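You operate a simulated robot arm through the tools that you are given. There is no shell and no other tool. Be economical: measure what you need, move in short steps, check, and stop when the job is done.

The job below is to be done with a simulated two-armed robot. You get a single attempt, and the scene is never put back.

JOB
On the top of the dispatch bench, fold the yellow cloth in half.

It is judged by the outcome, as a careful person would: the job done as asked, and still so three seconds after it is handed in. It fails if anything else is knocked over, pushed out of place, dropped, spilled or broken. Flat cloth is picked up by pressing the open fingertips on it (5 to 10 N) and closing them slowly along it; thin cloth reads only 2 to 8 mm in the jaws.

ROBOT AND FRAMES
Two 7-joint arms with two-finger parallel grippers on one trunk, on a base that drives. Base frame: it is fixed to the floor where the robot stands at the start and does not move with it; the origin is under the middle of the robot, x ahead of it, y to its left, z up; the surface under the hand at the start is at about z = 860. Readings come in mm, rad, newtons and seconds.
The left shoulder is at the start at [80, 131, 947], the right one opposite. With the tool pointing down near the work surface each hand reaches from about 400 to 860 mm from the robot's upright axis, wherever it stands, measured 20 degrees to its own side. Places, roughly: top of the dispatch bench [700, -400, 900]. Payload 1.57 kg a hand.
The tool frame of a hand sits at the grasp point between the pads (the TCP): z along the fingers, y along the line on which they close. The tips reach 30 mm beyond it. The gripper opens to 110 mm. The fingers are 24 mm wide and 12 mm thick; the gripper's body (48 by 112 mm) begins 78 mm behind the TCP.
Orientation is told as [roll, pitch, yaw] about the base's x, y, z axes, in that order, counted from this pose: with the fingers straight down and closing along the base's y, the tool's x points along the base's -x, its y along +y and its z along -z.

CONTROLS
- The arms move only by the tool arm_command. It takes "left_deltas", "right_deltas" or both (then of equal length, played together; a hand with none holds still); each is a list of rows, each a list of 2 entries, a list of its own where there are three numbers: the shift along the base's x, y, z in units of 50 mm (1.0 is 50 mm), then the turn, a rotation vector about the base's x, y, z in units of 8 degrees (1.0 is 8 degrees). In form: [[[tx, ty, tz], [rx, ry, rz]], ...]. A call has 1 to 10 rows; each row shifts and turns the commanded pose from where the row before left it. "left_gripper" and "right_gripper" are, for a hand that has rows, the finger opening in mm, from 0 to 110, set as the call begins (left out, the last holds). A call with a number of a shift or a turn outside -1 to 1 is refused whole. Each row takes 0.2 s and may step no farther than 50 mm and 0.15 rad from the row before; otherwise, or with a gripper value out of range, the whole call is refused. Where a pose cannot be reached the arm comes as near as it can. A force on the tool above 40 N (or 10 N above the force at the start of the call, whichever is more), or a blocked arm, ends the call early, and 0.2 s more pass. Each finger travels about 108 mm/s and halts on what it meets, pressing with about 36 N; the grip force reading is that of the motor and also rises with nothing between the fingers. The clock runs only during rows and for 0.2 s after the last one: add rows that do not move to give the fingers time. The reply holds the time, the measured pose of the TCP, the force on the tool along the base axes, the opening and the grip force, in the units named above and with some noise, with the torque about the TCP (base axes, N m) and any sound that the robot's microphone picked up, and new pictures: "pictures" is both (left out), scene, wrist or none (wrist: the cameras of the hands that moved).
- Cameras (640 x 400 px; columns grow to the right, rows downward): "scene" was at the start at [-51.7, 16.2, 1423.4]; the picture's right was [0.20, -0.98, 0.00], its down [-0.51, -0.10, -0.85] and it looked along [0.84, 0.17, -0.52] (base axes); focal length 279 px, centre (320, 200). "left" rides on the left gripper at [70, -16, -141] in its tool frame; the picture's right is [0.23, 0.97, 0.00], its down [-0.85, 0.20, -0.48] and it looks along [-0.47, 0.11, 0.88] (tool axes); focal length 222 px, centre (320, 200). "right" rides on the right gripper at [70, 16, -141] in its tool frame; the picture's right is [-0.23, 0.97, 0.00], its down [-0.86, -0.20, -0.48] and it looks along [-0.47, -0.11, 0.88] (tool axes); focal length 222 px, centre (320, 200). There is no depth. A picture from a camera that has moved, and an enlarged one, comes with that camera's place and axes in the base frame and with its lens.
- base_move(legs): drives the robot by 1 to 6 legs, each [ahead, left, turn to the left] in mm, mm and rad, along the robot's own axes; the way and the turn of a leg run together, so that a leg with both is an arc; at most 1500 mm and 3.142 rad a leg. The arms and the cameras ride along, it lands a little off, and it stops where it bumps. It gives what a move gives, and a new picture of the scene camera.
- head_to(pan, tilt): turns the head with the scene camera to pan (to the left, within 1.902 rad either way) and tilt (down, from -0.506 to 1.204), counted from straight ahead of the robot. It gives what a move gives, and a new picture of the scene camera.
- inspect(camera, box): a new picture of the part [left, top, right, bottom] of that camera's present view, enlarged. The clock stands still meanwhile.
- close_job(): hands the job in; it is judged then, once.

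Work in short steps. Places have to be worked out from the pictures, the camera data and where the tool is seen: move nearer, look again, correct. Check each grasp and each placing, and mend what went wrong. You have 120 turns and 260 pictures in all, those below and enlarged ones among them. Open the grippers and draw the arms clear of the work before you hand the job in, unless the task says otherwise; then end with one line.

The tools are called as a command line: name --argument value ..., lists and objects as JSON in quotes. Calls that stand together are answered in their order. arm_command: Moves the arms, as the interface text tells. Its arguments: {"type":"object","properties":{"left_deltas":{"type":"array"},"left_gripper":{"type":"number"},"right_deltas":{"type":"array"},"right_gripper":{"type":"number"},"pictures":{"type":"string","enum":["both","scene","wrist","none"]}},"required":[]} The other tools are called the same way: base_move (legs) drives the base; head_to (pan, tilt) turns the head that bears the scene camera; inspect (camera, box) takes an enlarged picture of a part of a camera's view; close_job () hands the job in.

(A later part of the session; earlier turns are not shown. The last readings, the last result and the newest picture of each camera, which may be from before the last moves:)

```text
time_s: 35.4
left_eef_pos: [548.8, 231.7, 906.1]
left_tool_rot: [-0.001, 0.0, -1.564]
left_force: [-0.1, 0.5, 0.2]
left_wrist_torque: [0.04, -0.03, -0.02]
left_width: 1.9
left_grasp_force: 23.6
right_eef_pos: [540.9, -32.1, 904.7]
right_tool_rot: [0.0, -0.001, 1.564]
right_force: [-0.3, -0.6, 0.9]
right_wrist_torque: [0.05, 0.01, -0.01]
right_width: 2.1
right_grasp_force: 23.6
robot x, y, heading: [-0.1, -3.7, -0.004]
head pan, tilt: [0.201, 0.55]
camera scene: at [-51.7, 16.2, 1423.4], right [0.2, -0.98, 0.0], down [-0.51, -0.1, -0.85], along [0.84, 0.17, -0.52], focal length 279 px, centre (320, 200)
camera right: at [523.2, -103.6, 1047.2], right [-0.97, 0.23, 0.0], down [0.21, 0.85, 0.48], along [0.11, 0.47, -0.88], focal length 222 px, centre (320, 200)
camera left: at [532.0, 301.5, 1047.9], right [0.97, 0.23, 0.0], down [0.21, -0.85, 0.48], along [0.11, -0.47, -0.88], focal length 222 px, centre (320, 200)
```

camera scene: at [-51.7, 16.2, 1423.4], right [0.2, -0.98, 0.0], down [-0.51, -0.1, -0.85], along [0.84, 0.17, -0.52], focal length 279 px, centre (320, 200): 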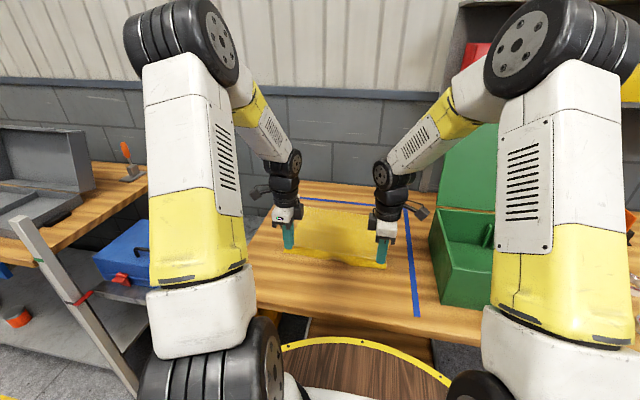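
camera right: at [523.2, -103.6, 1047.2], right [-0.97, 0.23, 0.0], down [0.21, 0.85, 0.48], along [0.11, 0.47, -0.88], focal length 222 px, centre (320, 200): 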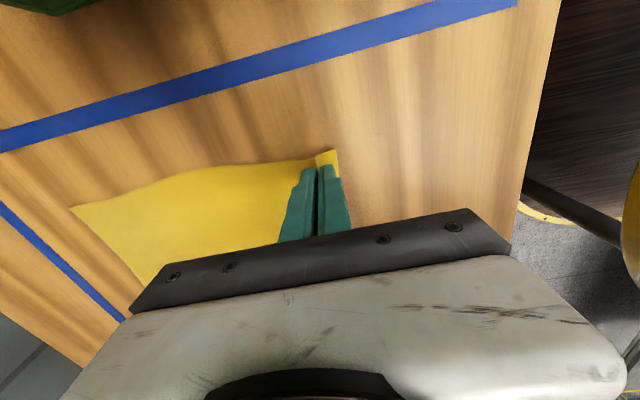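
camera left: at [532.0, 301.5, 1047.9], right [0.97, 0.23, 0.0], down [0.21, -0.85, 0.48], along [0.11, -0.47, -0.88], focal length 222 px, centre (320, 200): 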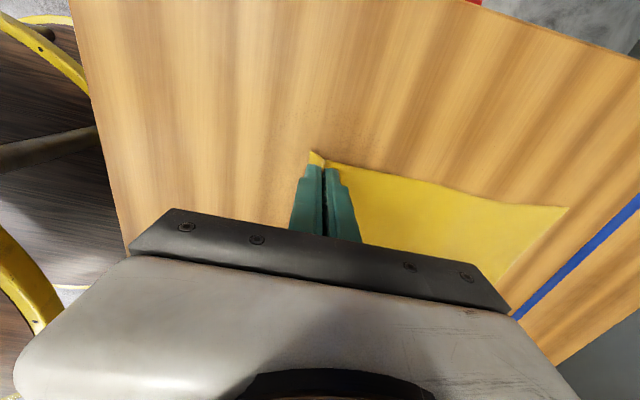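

The cloth is unfolded nearly to its original place. I lower, pull slightly taut, release and rise to look.

arm_command --right_deltas '[[[-0.08, 0, -0.1], [0, 0, 0]], [[-0.08, 0, -0.08], [0, 0, 0]], [[0, 0, 0], [0, 0, 0]]]' --left_deltas '[[[-0.08, 0, -0.1], [0, 0, 0]], [[-0.08, 0, -0.1], [0, 0, 0]], [[0, 0, 0], [0, 0, 0]]]' --pictures "none"

arm_command --right_deltas '[[[0, 0, 0], [0, 0, 0]], [[0, 0, 0], [0, 0, 0]], [[0, 0, 0.3], [0, 0, 0]], [[0, 0, 0.4], [0, 0, 0]], [[0, 0, 0], [0, 0, 0]]]' --left_deltas '[[[0, 0, 0], [0, 0, 0]], [[0, 0, 0], [0, 0, 0]], [[0, 0, 0.3], [0, 0, 0]], [[0, 0, 0.4], [0, 0, 0]], [[0, 0, 0], [0, 0, 0]]]' --right_gripper 36 --left_gripper 36 --pictures "none"

inspect --camera "right" --box '[60, 80, 380, 280]'

inspect --camera "left" --box '[260, 80, 580, 280]'

inspect --camera "scene" --box '[270, 190, 414, 280]'

```text
time_s: 36.2
left_eef_pos: [540.5, 230.9, 895.4]
left_tool_rot: [0.001, 0.0, -1.564]
left_force: [-0.2, 0.2, 0.0]
left_wrist_torque: [-0.01, -0.01, 0.03]
left_width: 1.7
left_grasp_force: 23.6
right_eef_pos: [534.3, -33.0, 895.4]
right_tool_rot: [0.0, -0.001, 1.564]
right_force: [0.7, 0.1, -0.4]
right_wrist_torque: [0.0, 0.0, -0.01]
right_width: 1.8
right_grasp_force: 23.5
robot x, y, heading: [2.9, 1.3, -0.004]
head pan, tilt: [0.201, 0.55]
```

```text
time_s: 37.4
left_eef_pos: [539.9, 232.6, 930.3]
left_tool_rot: [-0.001, -0.001, -1.563]
left_force: [1.6, -0.3, 0.1]
left_wrist_torque: [-0.01, -0.03, 0.0]
left_width: 35.9
left_grasp_force: 0.0
right_eef_pos: [534.1, -32.2, 931.3]
right_tool_rot: [-0.001, -0.001, 1.564]
right_force: [0.0, -0.2, 0.0]
right_wrist_torque: [-0.03, -0.02, 0.0]
right_width: 35.7
right_grasp_force: 0.0
robot x, y, heading: [-0.3, 3.0, 0.004]
head pan, tilt: [0.201, 0.55]
```

```text
2.00 times, centred on (220, 180) of right
camera zoom: at [516.2, -103.4, 1073.1], right [-0.97, 0.23, 0.0], down [0.21, 0.85, 0.48], along [0.11, 0.47, -0.88], focal length 444 px, centre (520, 240)
```

zoom: 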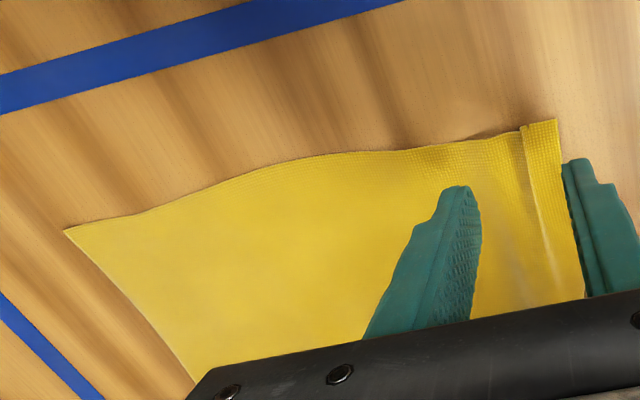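

```text
2.00 times, centred on (420, 180) of left
camera zoom: at [524.1, 302.2, 1073.6], right [0.97, 0.23, 0.0], down [0.21, -0.85, 0.48], along [0.11, -0.47, -0.88], focal length 444 px, centre (120, 240)
```

zoom: 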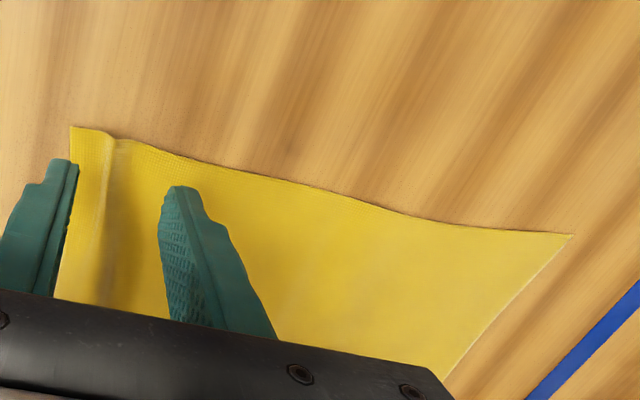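

```text
4.44 times, centred on (342, 235) of scene
camera zoom: at [-51.6, 16.2, 1423.4], right [0.2, -0.98, 0.0], down [-0.51, -0.1, -0.85], along [0.84, 0.17, -0.52], focal length 1239 px, centre (222, 44)
```

zoom: 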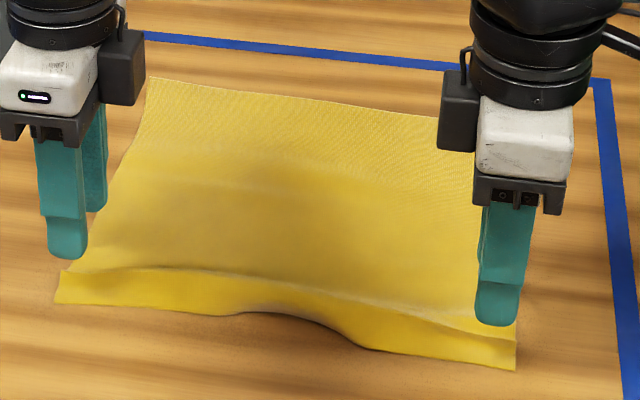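

The cloth is flat again apart from a small ripple; the near edge is at x≈511–513 and the far edge at ≈775–785. Now I regrip closer to the edge with a narrow opening (18 mm), outer finger about at the edge.

arm_command --right_deltas '[[[-0.26, 0, 0], [0, 0, 0]], [[0, 0, 0], [0, 0, 0]], [[0, 0, -0.4], [0, 0, 0]], [[0, 0, -0.26], [0, 0, 0]], [[0, 0, 0], [0, 0, 0]]]' --left_deltas '[[[-0.34, 0, 0], [0, 0, 0]], [[0, 0, 0], [0, 0, 0]], [[0, 0, -0.4], [0, 0, 0]], [[0, 0, -0.26], [0, 0, 0]], [[0, 0, 0], [0, 0, 0]]]' --right_gripper 18 --left_gripper 18 --pictures "none"

inspect --camera "right" --box '[240, 100, 400, 200]'

inspect --camera "left" --box '[240, 100, 400, 200]'

```text
time_s: 38.6
left_eef_pos: [522.4, 231.7, 899.2]
left_tool_rot: [0.0, 0.0, -1.563]
left_force: [0.8, 0.4, -0.9]
left_wrist_torque: [0.05, -0.03, 0.0]
left_width: 17.9
left_grasp_force: 0.1
right_eef_pos: [522.4, -33.8, 897.6]
right_tool_rot: [0.001, 0.001, 1.564]
right_force: [-0.3, -0.9, 0.6]
right_wrist_torque: [-0.01, 0.01, -0.02]
right_width: 18.1
right_grasp_force: 0.0
robot x, y, heading: [-1.1, 2.3, -0.002]
head pan, tilt: [0.201, 0.55]
```

```text
4.00 times, centred on (320, 150) of right
camera zoom: at [504.7, -103.8, 1040.2], right [-0.97, 0.23, 0.0], down [0.21, 0.85, 0.48], along [0.11, 0.47, -0.88], focal length 888 px, centre (320, 400)
```

zoom: 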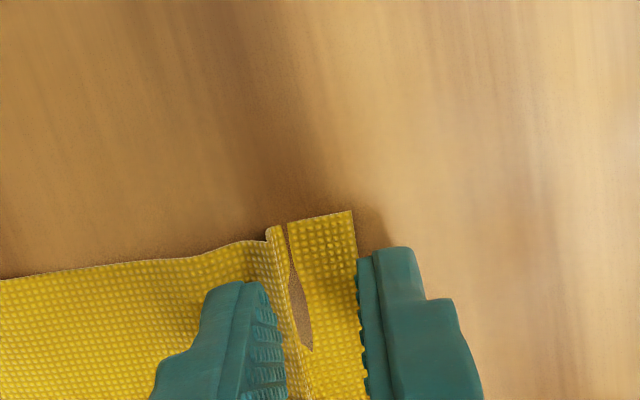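

```text
4.00 times, centred on (320, 150) of left
camera zoom: at [507.6, 302.1, 1041.0], right [0.97, 0.23, 0.0], down [0.21, -0.85, 0.48], along [0.11, -0.47, -0.88], focal length 888 px, centre (320, 400)
```

zoom: 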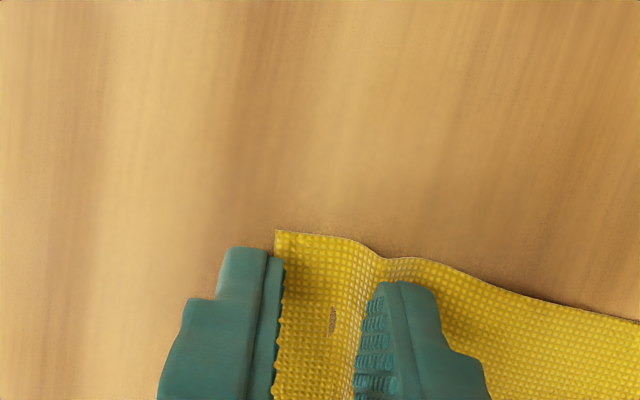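

The fingers straddle the edge strip nicely on both sides. I lower to contact.

arm_command --right_deltas '[[[0, 0, -0.08], [0, 0, 0]], [[0, 0, -0.04], [0, 0, 0]], [[0, 0, 0], [0, 0, 0]]]' --left_deltas '[[[0, 0, -0.1], [0, 0, 0]], [[0, 0, -0.05], [0, 0, 0]], [[0, 0, 0], [0, 0, 0]]]' --pictures "none"

```text
time_s: 39.4
left_eef_pos: [522.9, 232.5, 892.0]
left_tool_rot: [0.0, 0.0, -1.564]
left_force: [0.7, -0.6, 3.0]
left_wrist_torque: [0.01, -0.02, 0.01]
left_width: 18.0
left_grasp_force: 0.1
right_eef_pos: [522.0, -32.0, 891.4]
right_tool_rot: [-0.001, 0.0, 1.563]
right_force: [-0.5, 0.3, 1.6]
right_wrist_torque: [0.0, 0.02, 0.01]
right_width: 17.9
right_grasp_force: 0.1
robot x, y, heading: [-1.4, 1.5, -0.002]
head pan, tilt: [0.201, 0.55]
```

Light contact. I press about 1 mm more and close in steps.

arm_command --right_deltas '[[[0, 0, -0.02], [0, 0, 0]], [[0, 0, 0], [0, 0, 0]]]' --left_deltas '[[[0, 0, -0.015], [0, 0, 0]], [[0, 0, 0], [0, 0, 0]]]' --right_gripper 12 --left_gripper 12 --pictures "none"

arm_command --right_deltas '[[[0, 0, 0], [0, 0, 0]], [[0, 0, 0], [0, 0, 0]]]' --left_deltas '[[[0, 0, 0], [0, 0, 0]], [[0, 0, 0], [0, 0, 0]]]' --right_gripper 6 --left_gripper 6 --pictures "none"

arm_command --right_deltas '[[[0, 0, 0], [0, 0, 0]], [[0, 0, 0], [0, 0, 0]]]' --left_deltas '[[[0, 0, 0], [0, 0, 0]], [[0, 0, 0], [0, 0, 0]]]' --right_gripper 0 --left_gripper 0 --pictures "none"

inspect --camera "right" --box '[240, 100, 400, 200]'

inspect --camera "left" --box '[240, 100, 400, 200]'

```text
time_s: 40.0
left_eef_pos: [523.7, 232.6, 891.8]
left_tool_rot: [0.001, 0.0, -1.564]
left_force: [0.4, 1.1, 12.6]
left_wrist_torque: [0.05, -0.06, 0.0]
left_width: 11.0
left_grasp_force: 0.0
right_eef_pos: [521.5, -31.6, 891.4]
right_tool_rot: [-0.002, 0.0, 1.566]
right_force: [-1.0, -1.2, 14.1]
right_wrist_torque: [-0.11, -0.03, -0.06]
right_width: 10.6
right_grasp_force: 0.0
robot x, y, heading: [-0.1, -0.9, -0.004]
head pan, tilt: [0.201, 0.55]
```

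```text
time_s: 40.6
left_eef_pos: [522.6, 231.9, 891.8]
left_tool_rot: [0.002, 0.001, -1.563]
left_force: [0.4, -0.3, 20.8]
left_wrist_torque: [0.04, -0.08, 0.02]
left_width: 1.2
left_grasp_force: 0.0
right_eef_pos: [520.6, -32.6, 892.1]
right_tool_rot: [-0.002, 0.001, 1.565]
right_force: [0.1, -0.6, 17.9]
right_wrist_torque: [-0.1, -0.09, 0.02]
right_width: 6.9
right_grasp_force: 0.9
robot x, y, heading: [-1.2, 0.2, 0.0]
head pan, tilt: [0.201, 0.55]
```

```text
time_s: 41.2
left_eef_pos: [523.1, 231.4, 890.7]
left_tool_rot: [0.001, -0.001, -1.563]
left_force: [2.4, -0.7, 23.4]
left_wrist_torque: [0.03, -0.09, 0.01]
left_width: 0.0
left_grasp_force: 21.5
right_eef_pos: [522.4, -31.4, 891.2]
right_tool_rot: [-0.002, 0.001, 1.565]
right_force: [3.7, 1.1, 22.4]
right_wrist_torque: [-0.09, -0.11, 0.02]
right_width: 0.1
right_grasp_force: 21.4
robot x, y, heading: [2.0, -4.9, 0.002]
head pan, tilt: [0.201, 0.55]
```

```text
4.00 times, centred on (320, 150) of right
camera zoom: at [503.6, -103.1, 1033.5], right [-0.97, 0.23, 0.0], down [0.2, 0.85, 0.48], along [0.11, 0.47, -0.88], focal length 888 px, centre (320, 400)
```

zoom: 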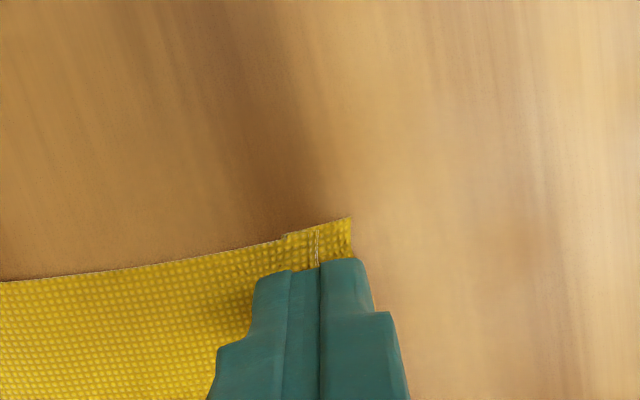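

```text
4.00 times, centred on (320, 150) of left
camera zoom: at [506.5, 301.6, 1033.4], right [0.97, 0.23, 0.0], down [0.2, -0.85, 0.48], along [0.11, -0.47, -0.88], focal length 888 px, centre (320, 400)
```

zoom: 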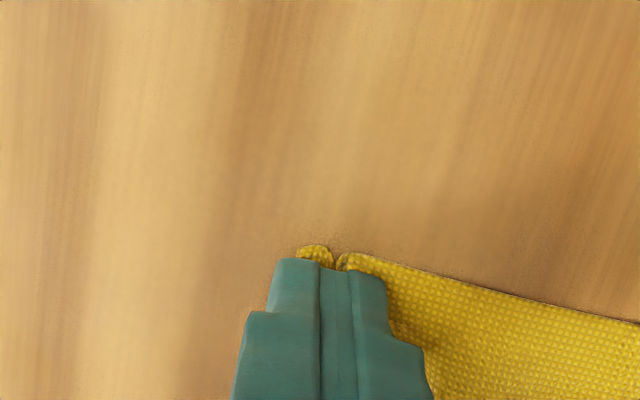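

The jaws closed empty; the cloth slid under the tips. I ease up, open and look again.

arm_command --right_deltas '[[[0, 0, 0.15], [0, 0, 0]], [[0, 0, 0.25], [0, 0, 0]], [[0, 0, 0.3], [0, 0, 0]], [[0, 0, 0], [0, 0, 0]]]' --left_deltas '[[[0, 0, 0.15], [0, 0, 0]], [[0, 0, 0.25], [0, 0, 0]], [[0, 0, 0.3], [0, 0, 0]], [[0, 0, 0], [0, 0, 0]]]' --pictures "none"

inspect --camera "right" --box '[210, 100, 370, 200]'

inspect --camera "left" --box '[270, 100, 430, 200]'

inspect --camera "scene" --box '[270, 190, 414, 280]'

```text
time_s: 42.2
left_eef_pos: [522.5, 231.8, 925.4]
left_tool_rot: [-0.002, -0.001, -1.564]
left_force: [0.6, -0.1, -0.7]
left_wrist_torque: [0.0, 0.01, 0.01]
left_width: 0.0
left_grasp_force: 21.3
right_eef_pos: [522.6, -32.5, 927.0]
right_tool_rot: [0.001, 0.0, 1.564]
right_force: [-0.9, 0.6, -0.1]
right_wrist_torque: [-0.01, 0.02, -0.01]
right_width: 0.0
right_grasp_force: 21.5
robot x, y, heading: [-0.5, -0.6, 0.004]
head pan, tilt: [0.201, 0.55]
```

```text
4.00 times, centred on (290, 150) of right
camera zoom: at [504.1, -103.5, 1068.8], right [-0.97, 0.23, 0.0], down [0.21, 0.85, 0.48], along [0.11, 0.47, -0.88], focal length 888 px, centre (440, 400)
```

zoom: 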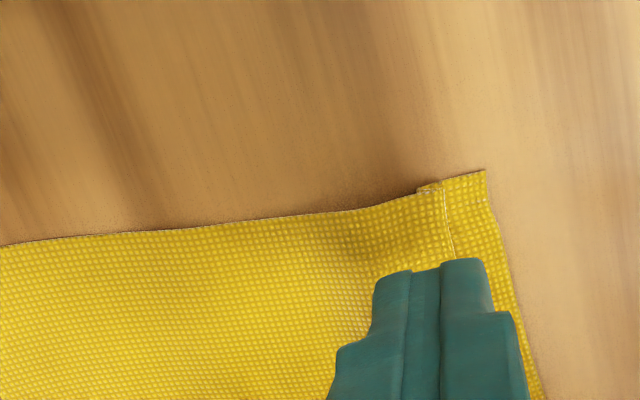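

```text
4.00 times, centred on (350, 150) of left
camera zoom: at [506.1, 301.7, 1068.4], right [0.97, 0.23, 0.0], down [0.21, -0.85, 0.48], along [0.11, -0.47, -0.88], focal length 888 px, centre (200, 400)
```

zoom: 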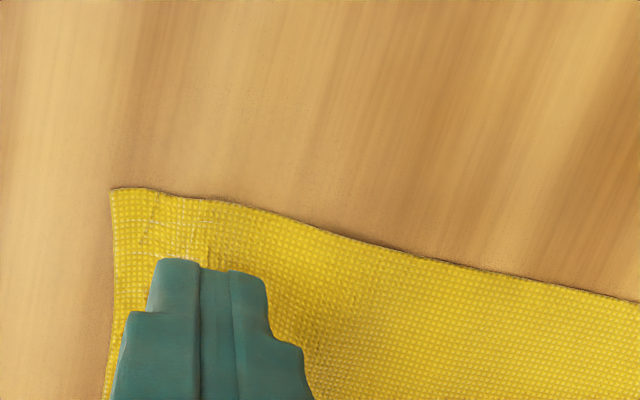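

```text
4.44 times, centred on (342, 235) of scene
camera zoom: at [-51.7, 16.2, 1423.4], right [0.2, -0.98, 0.0], down [-0.51, -0.1, -0.85], along [0.84, 0.17, -0.52], focal length 1239 px, centre (222, 44)
```

zoom: 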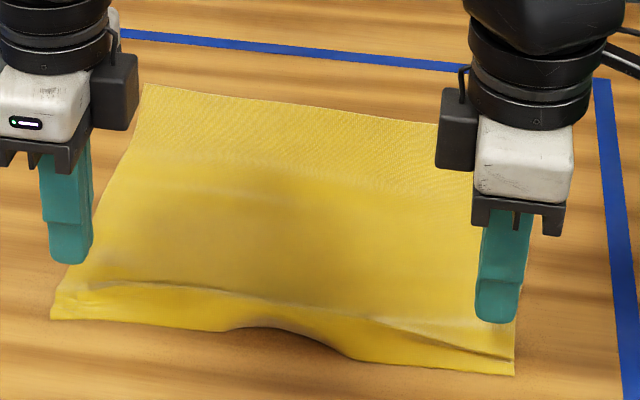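

The jaws hold nothing and the cloth is nearly flat (corners ≈(505,-50), (498,242)). Pinching across the edge makes a hem along the whole width. Instead I'll pinch the corners with fingers closing along y, slightly tilted, so only a tiny corner piece is affected. First I rise and turn the hands back.

arm_command --right_deltas '[[[0, 0, 0.4], [0, 0, -1]], [[0, 0, 0.4], [0, 0, -1]], [[0, 0, 0], [0, 0, -1]], [[0, 0, 0], [0, 0, -1]], [[0, 0, 0], [0, 0, -1]], [[0, 0, 0], [0, 0, -1]], [[0, 0, 0], [0, 0, -1]], [[0, 0, 0], [0, 0, -1]], [[0, 0, 0], [0, 0, -1]], [[0, 0, 0], [0, 0, -1]]]' --left_deltas '[[[0, 0, 0.4], [0, 0, 1]], [[0, 0, 0.4], [0, 0, 1]], [[0, 0, 0], [0, 0, 1]], [[0, 0, 0], [0, 0, 1]], [[0, 0, 0], [0, 0, 1]], [[0, 0, 0], [0, 0, 1]], [[0, 0, 0], [0, 0, 1]], [[0, 0, 0], [0, 0, 1]], [[0, 0, 0], [0, 0, 1]], [[0, 0, 0], [0, 0, 1]]]' --right_gripper 34 --left_gripper 34 --pictures "none"

arm_command --right_deltas '[[[-0.13, 0.1, 0], [0, 0, -1]], [[-0.13, 0.1, 0], [0, 0, -0.2]], [[0, 0, 0], [0, -1, 0]], [[0, 0, 0], [0, -1, 0]], [[0, 0, 0], [0, -1, 0]], [[0, 0, 0], [0, -0.5, 0]], [[0, 0, 0], [0, 0, 0]]]' --left_deltas '[[[-0.2, -0.18, 0], [0, 0, 1]], [[-0.2, -0.18, 0], [0, 0, 0.2]], [[0, 0, 0], [0, -1, 0]], [[0, 0, 0], [0, -1, 0]], [[0, 0, 0], [0, -1, 0]], [[0, 0, 0], [0, -0.5, 0]], [[0, 0, 0], [0, 0, 0]]]' --pictures "both"

```text
time_s: 44.4
left_eef_pos: [522.8, 231.9, 965.3]
left_tool_rot: [0.0, 0.001, -0.165]
left_force: [0.9, 0.6, 0.4]
left_wrist_torque: [-0.02, -0.03, -0.01]
left_width: 34.0
left_grasp_force: 0.0
right_eef_pos: [521.3, -32.8, 965.7]
right_tool_rot: [-0.001, -0.001, 0.166]
right_force: [0.0, -0.1, -0.7]
right_wrist_torque: [-0.01, -0.04, 0.03]
right_width: 34.1
right_grasp_force: 0.1
robot x, y, heading: [-3.6, 0.2, 0.001]
head pan, tilt: [0.201, 0.55]
```

```text
time_s: 46.0
left_eef_pos: [502.7, 214.1, 966.4]
left_tool_rot: [-0.001, -0.492, 0.0]
left_force: [0.1, -0.2, 0.8]
left_wrist_torque: [-0.02, 0.01, -0.01]
left_width: 34.2
left_grasp_force: 0.1
right_eef_pos: [508.1, -22.8, 966.7]
right_tool_rot: [0.0, -0.49, 0.001]
right_force: [-0.4, 0.9, 0.2]
right_wrist_torque: [-0.02, 0.01, -0.02]
right_width: 33.8
right_grasp_force: 0.0
robot x, y, heading: [-1.0, 3.5, -0.002]
head pan, tilt: [0.201, 0.55]
camera scene: at [-51.7, 16.2, 1423.4], right [0.2, -0.98, 0.0], down [-0.51, -0.1, -0.85], along [0.84, 0.17, -0.52], focal length 279 px, centre (320, 200)
camera right: at [379.0, -7.8, 1058.9], right [0.2, 0.97, 0.11], down [0.53, -0.2, 0.82], along [0.82, -0.11, -0.56], focal length 222 px, centre (320, 200)
camera left: at [375.4, 197.7, 1058.5], right [-0.2, 0.97, -0.11], down [0.53, 0.2, 0.82], along [0.82, 0.11, -0.56], focal length 222 px, centre (320, 200)
```

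scene: 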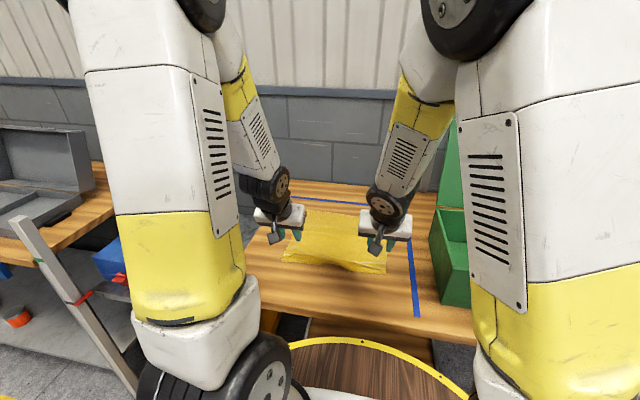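
right: 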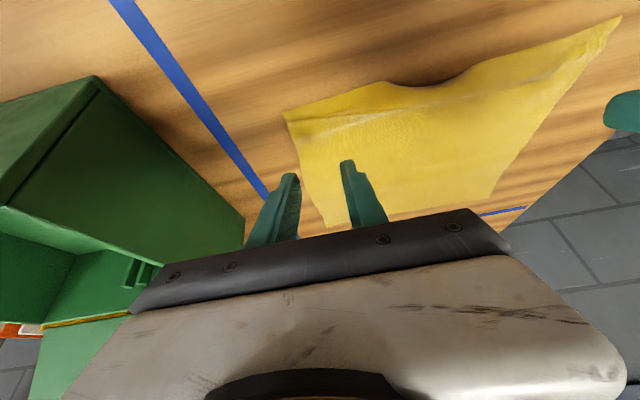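
left: 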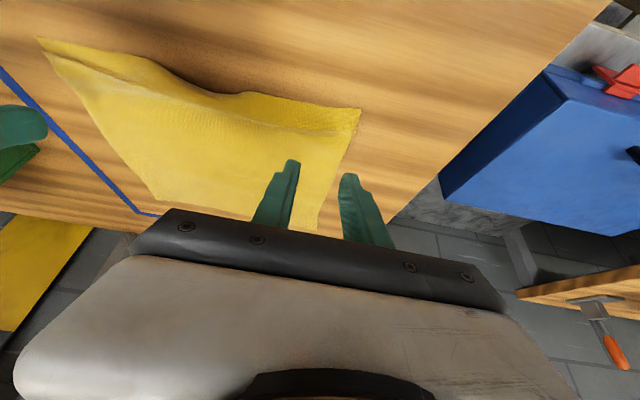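

Positions match the corners. I descend to just above the cloth.

arm_command --right_deltas '[[[0, 0, -0.4], [0, 0, 0]], [[0, 0.02, -0.4], [0, 0, 0]], [[0, 0.02, -0.4], [0, 0, 0]], [[0, 0, -0.1], [0, 0, 0]], [[0, 0, 0], [0, 0, 0]]]' --left_deltas '[[[0, 0, -0.4], [0, 0, 0]], [[0, -0.02, -0.4], [0, 0, 0]], [[0, 0, -0.4], [0, 0, 0]], [[0, 0, -0.1], [0, 0, 0]], [[0, 0, 0], [0, 0, 0]]]' --pictures "none"

inspect --camera "right" --box '[220, 60, 476, 220]'

inspect --camera "left" --box '[164, 60, 420, 220]'

```text
time_s: 47.2
left_eef_pos: [502.6, 211.4, 900.9]
left_tool_rot: [-0.001, -0.488, 0.0]
left_force: [0.5, 0.3, -0.5]
left_wrist_torque: [-0.03, 0.01, -0.02]
left_width: 34.0
left_grasp_force: 0.2
right_eef_pos: [508.0, -21.0, 899.5]
right_tool_rot: [-0.001, -0.489, 0.001]
right_force: [-0.1, 0.1, -0.7]
right_wrist_torque: [-0.01, 0.02, 0.0]
right_width: 33.9
right_grasp_force: 0.1
robot x, y, heading: [-0.2, 0.7, -0.002]
head pan, tilt: [0.201, 0.55]
```

```text
2.50 times, centred on (348, 140) of right
camera zoom: at [379.0, -5.4, 993.1], right [0.2, 0.97, 0.11], down [0.53, -0.2, 0.82], along [0.82, -0.11, -0.56], focal length 555 px, centre (250, 350)
```

zoom: 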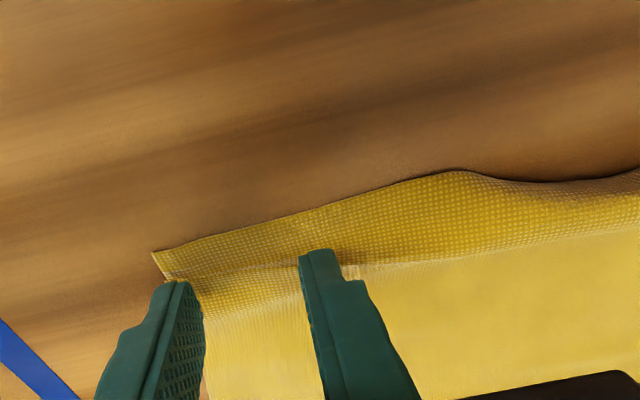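

```text
2.50 times, centred on (292, 140) of left
camera zoom: at [374.7, 196.3, 993.4], right [-0.2, 0.97, -0.11], down [0.53, 0.2, 0.82], along [0.82, 0.11, -0.56], focal length 555 px, centre (390, 350)
```

zoom: 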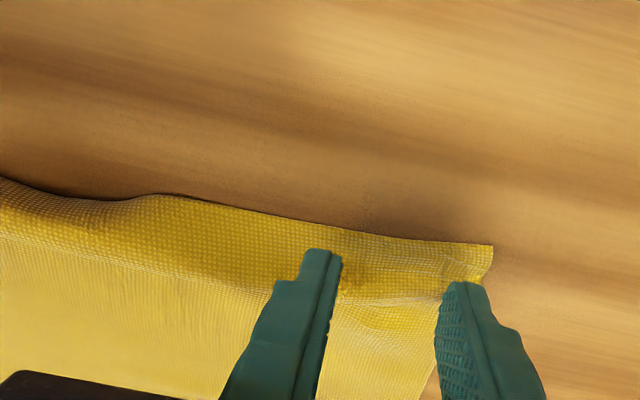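

The tips would touch about 8–13 mm inside the edge. I shift a little toward the edge and go to contact.

arm_command --right_deltas '[[[-0.07, 0, -0.04], [0, 0, 0]], [[0, 0, -0.06], [0, 0, 0]], [[0, 0, -0.03], [0, 0, 0]], [[0, 0, 0], [0, 0, 0]]]' --left_deltas '[[[-0.14, 0, -0.04], [0, 0, 0]], [[0, 0, -0.08], [0, 0, 0]], [[0, 0, -0.03], [0, 0, 0]], [[0, 0, 0], [0, 0, 0]]]' --pictures "none"

```text
time_s: 48.2
left_eef_pos: [495.4, 212.0, 892.9]
left_tool_rot: [0.0, -0.488, 0.0]
left_force: [0.2, 0.3, 2.2]
left_wrist_torque: [0.08, 0.01, 0.03]
left_width: 34.0
left_grasp_force: 0.1
right_eef_pos: [504.9, -20.5, 893.1]
right_tool_rot: [0.001, -0.488, 0.002]
right_force: [-0.8, -0.5, 0.7]
right_wrist_torque: [0.01, 0.0, 0.0]
right_width: 34.0
right_grasp_force: 0.0
robot x, y, heading: [0.0, -0.3, 0.001]
head pan, tilt: [0.201, 0.55]
```

Near contact. I press slightly more and begin closing.

arm_command --right_deltas '[[[0, 0, -0.03], [0, 0, 0]], [[0, 0, 0], [0, 0, 0]]]' --left_deltas '[[[0, 0, -0.015], [0, 0, 0]], [[0, 0, 0], [0, 0, 0]]]' --right_gripper 30 --left_gripper 30 --pictures "none"

```text
time_s: 48.8
left_eef_pos: [495.6, 213.0, 892.8]
left_tool_rot: [0.0, -0.492, -0.001]
left_force: [1.3, 0.7, 9.9]
left_wrist_torque: [0.25, -0.12, -0.05]
left_width: 30.7
left_grasp_force: 0.2
right_eef_pos: [505.6, -20.1, 892.6]
right_tool_rot: [0.0, -0.489, 0.001]
right_force: [-1.7, -0.4, 8.2]
right_wrist_torque: [-0.01, 0.03, 0.02]
right_width: 29.8
right_grasp_force: 0.1
robot x, y, heading: [0.3, 2.2, 0.002]
head pan, tilt: [0.201, 0.55]
```

8–10 N on both. I close in stages.

arm_command --right_deltas '[[[0, 0, 0], [0, 0, 0]], [[0, 0, 0], [0, 0, 0]]]' --left_deltas '[[[0, 0, 0], [0, 0, 0]], [[0, 0, 0], [0, 0, 0]]]' --right_gripper 22 --left_gripper 22 --pictures "none"

arm_command --right_deltas '[[[0, 0, 0], [0, 0, 0]], [[0, 0, 0], [0, 0, 0]]]' --left_deltas '[[[0, 0, 0], [0, 0, 0]], [[0, 0, 0], [0, 0, 0]]]' --right_gripper 14 --left_gripper 14 --pictures "none"

inspect --camera "right" --box '[240, 80, 400, 180]'

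inspect --camera "left" --box '[240, 80, 400, 180]'

```text
time_s: 49.4
left_eef_pos: [495.1, 212.7, 892.1]
left_tool_rot: [0.0, -0.491, 0.0]
left_force: [1.3, 2.4, 13.5]
left_wrist_torque: [0.32, -0.1, -0.01]
left_width: 24.1
left_grasp_force: 0.9
right_eef_pos: [505.0, -21.2, 893.1]
right_tool_rot: [0.001, -0.491, 0.001]
right_force: [1.3, 0.5, 10.0]
right_wrist_torque: [-0.02, -0.05, 0.01]
right_width: 21.2
right_grasp_force: 0.1
robot x, y, heading: [-2.2, -1.0, 0.003]
head pan, tilt: [0.201, 0.55]
```

```text
time_s: 50.0
left_eef_pos: [495.5, 212.6, 892.8]
left_tool_rot: [0.0, -0.492, -0.002]
left_force: [0.1, 3.6, 15.6]
left_wrist_torque: [0.3, -0.14, 0.02]
left_width: 16.3
left_grasp_force: 1.5
right_eef_pos: [504.4, -20.3, 893.0]
right_tool_rot: [0.0, -0.489, 0.0]
right_force: [0.6, 0.5, 10.5]
right_wrist_torque: [0.01, -0.09, 0.0]
right_width: 13.9
right_grasp_force: 0.0
robot x, y, heading: [-0.4, -1.3, -0.001]
head pan, tilt: [0.201, 0.55]
```

```text
4.00 times, centred on (320, 130) of right
camera zoom: at [375.5, -5.4, 985.8], right [0.2, 0.97, 0.11], down [0.53, -0.2, 0.82], along [0.82, -0.11, -0.56], focal length 888 px, centre (320, 480)
```

zoom: 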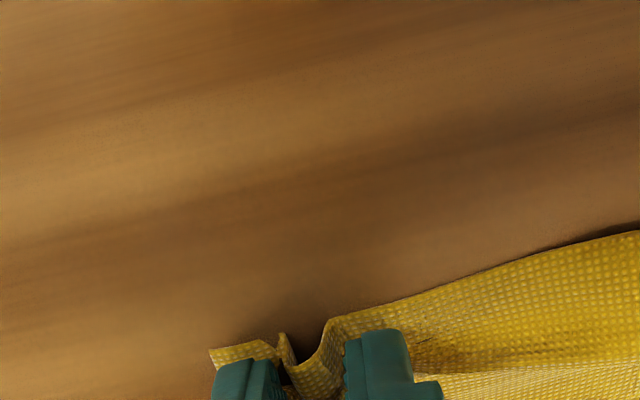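

```text
4.00 times, centred on (320, 130) of left
camera zoom: at [367.5, 196.9, 985.0], right [-0.2, 0.97, -0.11], down [0.53, 0.2, 0.82], along [0.82, 0.11, -0.56], focal length 888 px, centre (320, 480)
```

zoom: 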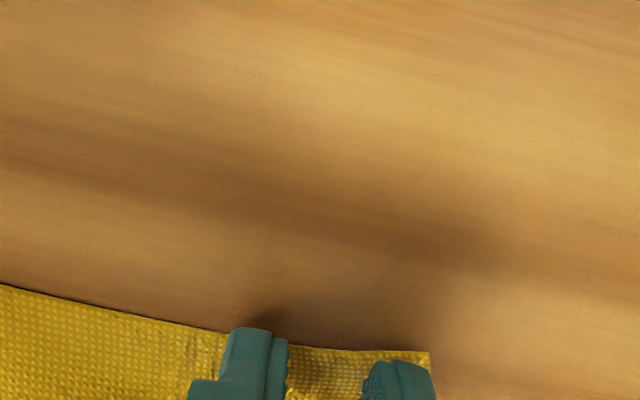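

The right ridge forms clearly; the left is less clear. I finish closing and check.

arm_command --right_deltas '[[[0, 0, 0], [0, 0, 0]], [[0, 0, 0], [0, 0, 0]]]' --left_deltas '[[[0, 0, 0.01], [0, 0, 0]], [[0, 0, 0], [0, 0, 0]]]' --right_gripper 6 --left_gripper 8 --pictures "none"

arm_command --right_deltas '[[[0, 0, 0], [0, 0, 0]], [[0, 0, 0], [0, 0, 0]]]' --left_deltas '[[[0, 0, 0], [0, 0, 0]], [[0, 0, 0], [0, 0, 0]]]' --right_gripper 0 --left_gripper 0 --pictures "none"

inspect --camera "right" --box '[240, 100, 400, 200]'

inspect --camera "left" --box '[240, 100, 400, 200]'

```text
time_s: 50.6
left_eef_pos: [493.8, 212.0, 894.0]
left_tool_rot: [0.0, -0.489, 0.0]
left_force: [1.0, 2.3, 11.3]
left_wrist_torque: [0.22, -0.04, 0.02]
left_width: 10.1
left_grasp_force: 0.9
right_eef_pos: [503.9, -19.8, 893.2]
right_tool_rot: [0.0, -0.488, 0.0]
right_force: [-0.2, 0.5, 13.6]
right_wrist_torque: [-0.02, -0.07, -0.01]
right_width: 8.0
right_grasp_force: 11.8
robot x, y, heading: [0.8, 0.6, -0.002]
head pan, tilt: [0.201, 0.55]
```

```text
time_s: 51.2
left_eef_pos: [493.8, 213.1, 893.0]
left_tool_rot: [0.001, -0.488, -0.001]
left_force: [-1.4, 1.0, 9.0]
left_wrist_torque: [0.05, -0.03, 0.01]
left_width: 0.0
left_grasp_force: 21.5
right_eef_pos: [505.6, -20.1, 892.9]
right_tool_rot: [0.0, -0.488, -0.001]
right_force: [-0.1, -0.4, 13.4]
right_wrist_torque: [-0.01, -0.05, 0.01]
right_width: 6.7
right_grasp_force: 26.1
robot x, y, heading: [0.7, 2.0, 0.002]
head pan, tilt: [0.201, 0.55]
```

```text
4.00 times, centred on (320, 150) of right
camera zoom: at [375.4, -5.5, 985.7], right [0.2, 0.97, 0.11], down [0.53, -0.2, 0.82], along [0.82, -0.11, -0.56], focal length 888 px, centre (320, 400)
```

zoom: 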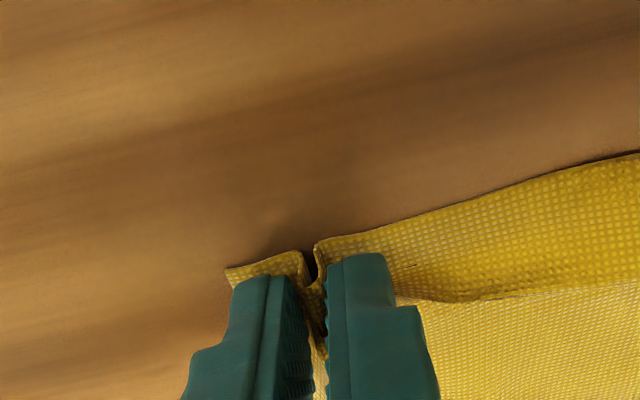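

```text
4.00 times, centred on (320, 150) of left
camera zoom: at [367.2, 196.6, 985.4], right [-0.2, 0.97, -0.11], down [0.53, 0.2, 0.82], along [0.82, 0.11, -0.56], focal length 888 px, centre (320, 400)
```

zoom: 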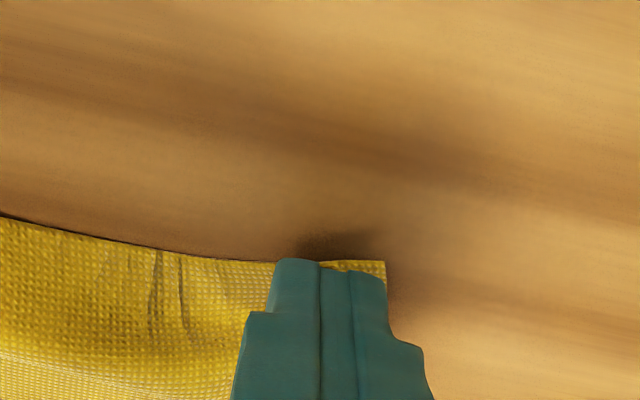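

Right is gripped (6.7 mm); left is empty. I redo the left a bit more inward.

arm_command --left_deltas '[[[0, 0, 0.3], [0, 0, 0]], [[0.12, -0.14, 0.1], [0, 0, 0]], [[0, 0, 0], [0, 0, 0]], [[0, 0, -0.3], [0, 0, 0]], [[0, 0, -0.07], [0, 0, 0]], [[0, 0, 0], [0, 0, 0]]]' --left_gripper 34 --pictures "none"

inspect --camera "left" --box '[240, 80, 400, 180]'

```text
time_s: 52.6
left_eef_pos: [501.9, 207.5, 892.7]
left_tool_rot: [-0.001, -0.489, 0.0]
left_force: [0.1, 0.9, 1.2]
left_wrist_torque: [-0.01, -0.02, 0.01]
left_width: 33.7
left_grasp_force: 0.1
right_eef_pos: [503.9, -20.4, 893.4]
right_tool_rot: [0.0, -0.489, -0.001]
right_force: [-0.5, -0.3, 16.4]
right_wrist_torque: [-0.01, -0.02, -0.01]
right_width: 6.4
right_grasp_force: 26.2
robot x, y, heading: [3.0, -1.8, -0.002]
head pan, tilt: [0.201, 0.55]
```

```text
4.00 times, centred on (320, 130) of left
camera zoom: at [374.4, 190.1, 986.7], right [-0.2, 0.97, -0.11], down [0.53, 0.2, 0.82], along [0.82, 0.11, -0.56], focal length 888 px, centre (320, 480)
```

zoom: 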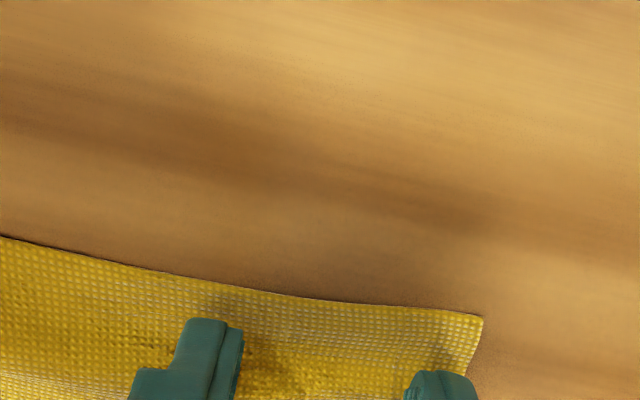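

Both left tips are now on cloth. I press and close in steps.

arm_command --left_deltas '[[[0, 0, -0.025], [0, 0, 0]], [[0, 0, 0], [0, 0, 0]]]' --left_gripper 28 --pictures "none"

arm_command --left_deltas '[[[0, 0, 0], [0, 0, 0]], [[0, 0, 0], [0, 0, 0]]]' --left_gripper 20 --pictures "none"

arm_command --left_deltas '[[[0, 0, 0], [0, 0, 0]], [[0, 0, 0], [0, 0, 0]]]' --left_gripper 12 --pictures "none"

inspect --camera "left" --box '[240, 80, 400, 180]'

```text
time_s: 53.2
left_eef_pos: [501.4, 204.9, 893.1]
left_tool_rot: [-0.001, -0.493, 0.003]
left_force: [-3.8, 1.3, 15.9]
left_wrist_torque: [0.05, 0.03, 0.02]
left_width: 27.6
left_grasp_force: 0.1
right_eef_pos: [504.1, -20.5, 893.6]
right_tool_rot: [0.001, -0.489, 0.0]
right_force: [1.8, 0.4, 12.7]
right_wrist_torque: [0.05, -0.09, 0.02]
right_width: 6.6
right_grasp_force: 26.5
robot x, y, heading: [-1.9, 0.3, 0.0]
head pan, tilt: [0.201, 0.55]
```

```text
time_s: 53.8
left_eef_pos: [503.0, 205.3, 893.2]
left_tool_rot: [0.0, -0.494, 0.0]
left_force: [1.7, 0.4, 18.8]
left_wrist_torque: [0.04, -0.13, 0.0]
left_width: 17.7
left_grasp_force: 0.0
right_eef_pos: [505.1, -21.0, 893.2]
right_tool_rot: [0.001, -0.488, 0.0]
right_force: [1.6, 0.1, 13.7]
right_wrist_torque: [0.01, -0.11, 0.02]
right_width: 6.5
right_grasp_force: 25.8
robot x, y, heading: [1.6, -1.9, 0.001]
head pan, tilt: [0.201, 0.55]
```

```text
time_s: 54.4
left_eef_pos: [503.0, 204.5, 891.8]
left_tool_rot: [0.0, -0.492, -0.001]
left_force: [1.0, -1.0, 23.4]
left_wrist_torque: [-0.04, -0.15, 0.0]
left_width: 9.5
left_grasp_force: 0.0
right_eef_pos: [504.6, -21.2, 893.7]
right_tool_rot: [0.0, -0.488, 0.001]
right_force: [1.7, 1.8, 11.6]
right_wrist_torque: [0.02, -0.09, 0.01]
right_width: 6.6
right_grasp_force: 26.1
robot x, y, heading: [-3.7, 2.8, 0.001]
head pan, tilt: [0.201, 0.55]
```

```text
4.00 times, centred on (320, 130) of left
camera zoom: at [374.9, 189.5, 985.7], right [-0.2, 0.97, -0.11], down [0.53, 0.2, 0.83], along [0.83, 0.11, -0.55], focal length 888 px, centre (320, 480)
```

zoom: 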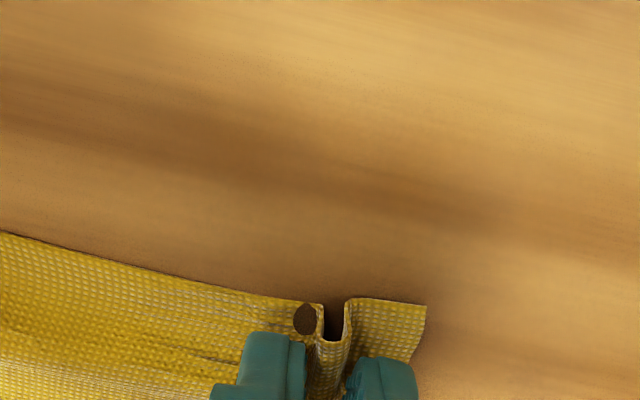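

A good ridge on the left. I ease the pressure and close fully.

arm_command --left_deltas '[[[0, 0, 0.015], [0, 0, 0]], [[0, 0, 0], [0, 0, 0]]]' --left_gripper 5 --pictures "none"

arm_command --left_deltas '[[[0, 0, 0], [0, 0, 0]], [[0, 0, 0], [0, 0, 0]]]' --left_gripper 0 --pictures "none"

arm_command --left_deltas '[[[0, 0, 0.2], [0, 0, 0]], [[0, 0, 0.3], [0, 0, 0]], [[0, 0, 0], [0, 0, 0]]]' --right_deltas '[[[0, 0, 0.2], [0, 0, 0]], [[0, 0, 0.3], [0, 0, 0]], [[0, 0, 0], [0, 0, 0]]]' --pictures "wrist"

inspect --camera "scene" --box '[270, 190, 414, 280]'

```text
time_s: 55.0
left_eef_pos: [500.8, 206.6, 893.1]
left_tool_rot: [0.0, -0.488, -0.001]
left_force: [2.3, -2.5, 12.0]
left_wrist_torque: [-0.08, -0.12, 0.01]
left_width: 5.5
left_grasp_force: 0.6
right_eef_pos: [504.5, -20.5, 892.8]
right_tool_rot: [0.0, -0.488, -0.002]
right_force: [1.1, 1.4, 13.2]
right_wrist_torque: [0.05, -0.07, 0.07]
right_width: 6.7
right_grasp_force: 25.7
robot x, y, heading: [-3.2, -0.2, -0.0]
head pan, tilt: [0.201, 0.55]
```

```text
time_s: 55.6
left_eef_pos: [502.4, 204.7, 892.6]
left_tool_rot: [-0.002, -0.489, 0.001]
left_force: [0.1, -4.9, 8.9]
left_wrist_torque: [-0.15, 0.0, -0.07]
left_width: 1.9
left_grasp_force: 23.7
right_eef_pos: [505.0, -20.2, 892.3]
right_tool_rot: [0.0, -0.488, -0.001]
right_force: [-0.1, 3.6, 13.7]
right_wrist_torque: [0.13, -0.08, 0.05]
right_width: 6.9
right_grasp_force: 25.9
robot x, y, heading: [-1.4, 4.4, 0.002]
head pan, tilt: [0.201, 0.55]
```

```text
time_s: 56.4
left_eef_pos: [501.8, 206.6, 918.2]
left_tool_rot: [0.0, -0.488, 0.0]
left_force: [0.8, -4.7, -0.3]
left_wrist_torque: [-0.11, -0.01, -0.01]
left_width: 1.7
left_grasp_force: 23.4
right_eef_pos: [503.4, -21.6, 917.2]
right_tool_rot: [0.0, -0.49, 0.0]
right_force: [0.2, 4.7, -0.1]
right_wrist_torque: [0.12, 0.01, 0.04]
right_width: 6.7
right_grasp_force: 26.4
robot x, y, heading: [-1.8, -1.2, 0.005]
head pan, tilt: [0.201, 0.55]
camera right: at [374.7, -5.9, 1010.0], right [0.2, 0.97, 0.11], down [0.53, -0.2, 0.82], along [0.82, -0.11, -0.56], focal length 222 px, centre (320, 200)
camera left: at [374.5, 190.2, 1010.8], right [-0.2, 0.97, -0.11], down [0.53, 0.2, 0.82], along [0.82, 0.11, -0.56], focal length 222 px, centre (320, 200)
```

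right: 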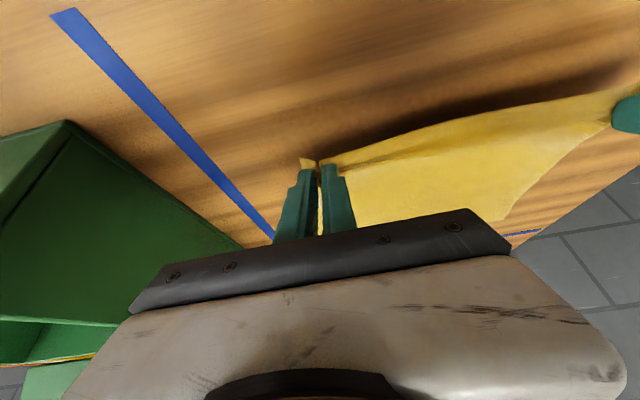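
left: 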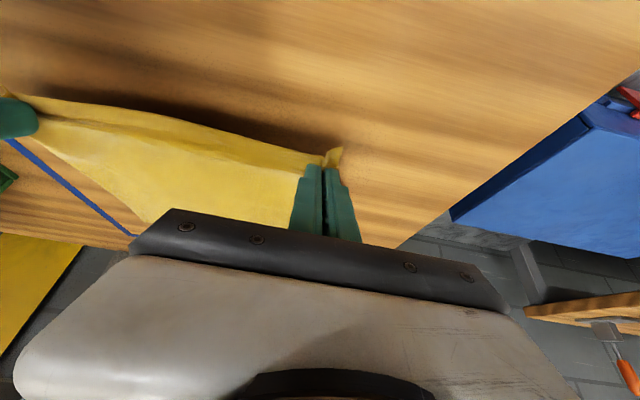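

```text
4.44 times, centred on (342, 235) of scene
camera zoom: at [-51.7, 16.2, 1423.4], right [0.2, -0.98, 0.0], down [-0.51, -0.1, -0.85], along [0.84, 0.17, -0.52], focal length 1239 px, centre (222, 44)
```

zoom: 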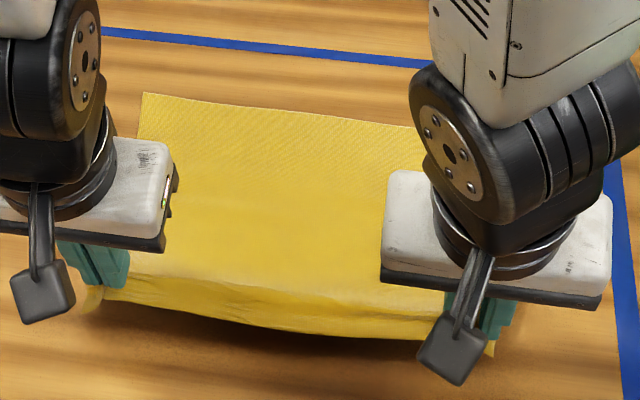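

Both corners are held, with the edge taut between. I swing up to the apex, rotating the tilt back to vertical and slackening slightly in y.

arm_command --right_deltas '[[[0.3, 0.06, 0.32], [0, 0.3, 0]], [[0.36, 0, 0.32], [0, 0.45, 0]], [[0.36, 0, 0.3], [0, 0.45, 0]], [[0.36, 0, 0.25], [0, 0.45, 0]], [[0.36, 0, 0.2], [0, 0.45, 0]], [[0.36, 0, 0.15], [0, 0.45, 0]], [[0.36, 0, 0.1], [0, 0.45, 0]], [[0.36, 0, 0.05], [0, 0.45, 0]]]' --left_deltas '[[[0.3, -0.04, 0.32], [0, 0.3, 0]], [[0.36, 0, 0.32], [0, 0.45, 0]], [[0.36, 0, 0.3], [0, 0.45, 0]], [[0.36, 0, 0.25], [0, 0.45, 0]], [[0.36, 0, 0.2], [0, 0.45, 0]], [[0.36, 0, 0.15], [0, 0.45, 0]], [[0.36, 0, 0.1], [0, 0.45, 0]], [[0.36, 0, 0.05], [0, 0.45, 0]]]' --pictures "wrist"

inspect --camera "scene" --box '[264, 170, 424, 270]'

```text
time_s: 58.2
left_eef_pos: [642.6, 204.3, 1001.9]
left_tool_rot: [0.0, -0.006, 0.0]
left_force: [-0.3, -1.2, -0.6]
left_wrist_torque: [0.0, -0.02, 0.0]
left_width: 1.7
left_grasp_force: 23.6
right_eef_pos: [646.0, -17.6, 1002.8]
right_tool_rot: [0.0, -0.008, 0.0]
right_force: [-0.9, 0.7, -0.1]
right_wrist_torque: [0.01, -0.05, 0.0]
right_width: 6.4
right_grasp_force: 26.4
robot x, y, heading: [0.7, 0.9, -0.003]
head pan, tilt: [0.201, 0.55]
camera right: at [574.2, -2.3, 1145.2], right [0.23, 0.97, 0.0], down [0.85, -0.2, 0.48], along [0.47, -0.11, -0.88], focal length 222 px, centre (320, 200)
camera left: at [571.8, 187.6, 1145.0], right [-0.23, 0.97, 0.0], down [0.85, 0.2, 0.48], along [0.47, 0.11, -0.87], focal length 222 px, centre (320, 200)
```

right: 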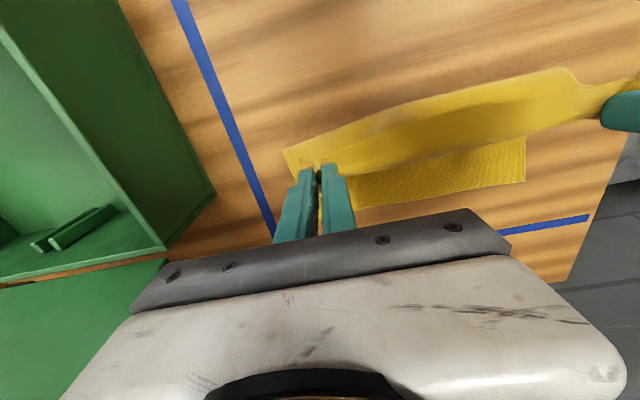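
left: 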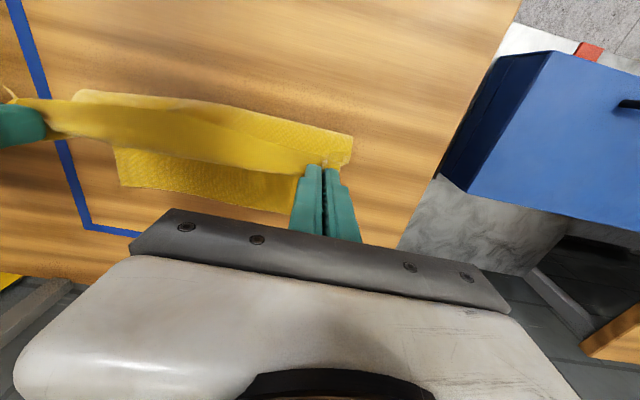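

```text
4.00 times, centred on (344, 220) of scene
camera zoom: at [-52.3, 16.2, 1423.4], right [0.2, -0.98, 0.0], down [-0.51, -0.1, -0.85], along [0.84, 0.17, -0.52], focal length 1115 px, centre (224, 120)
```

zoom: 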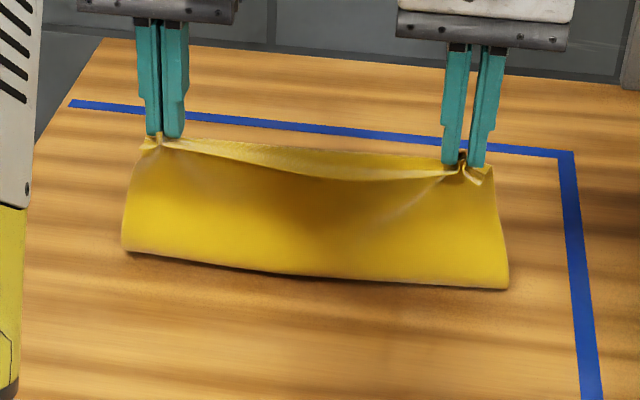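

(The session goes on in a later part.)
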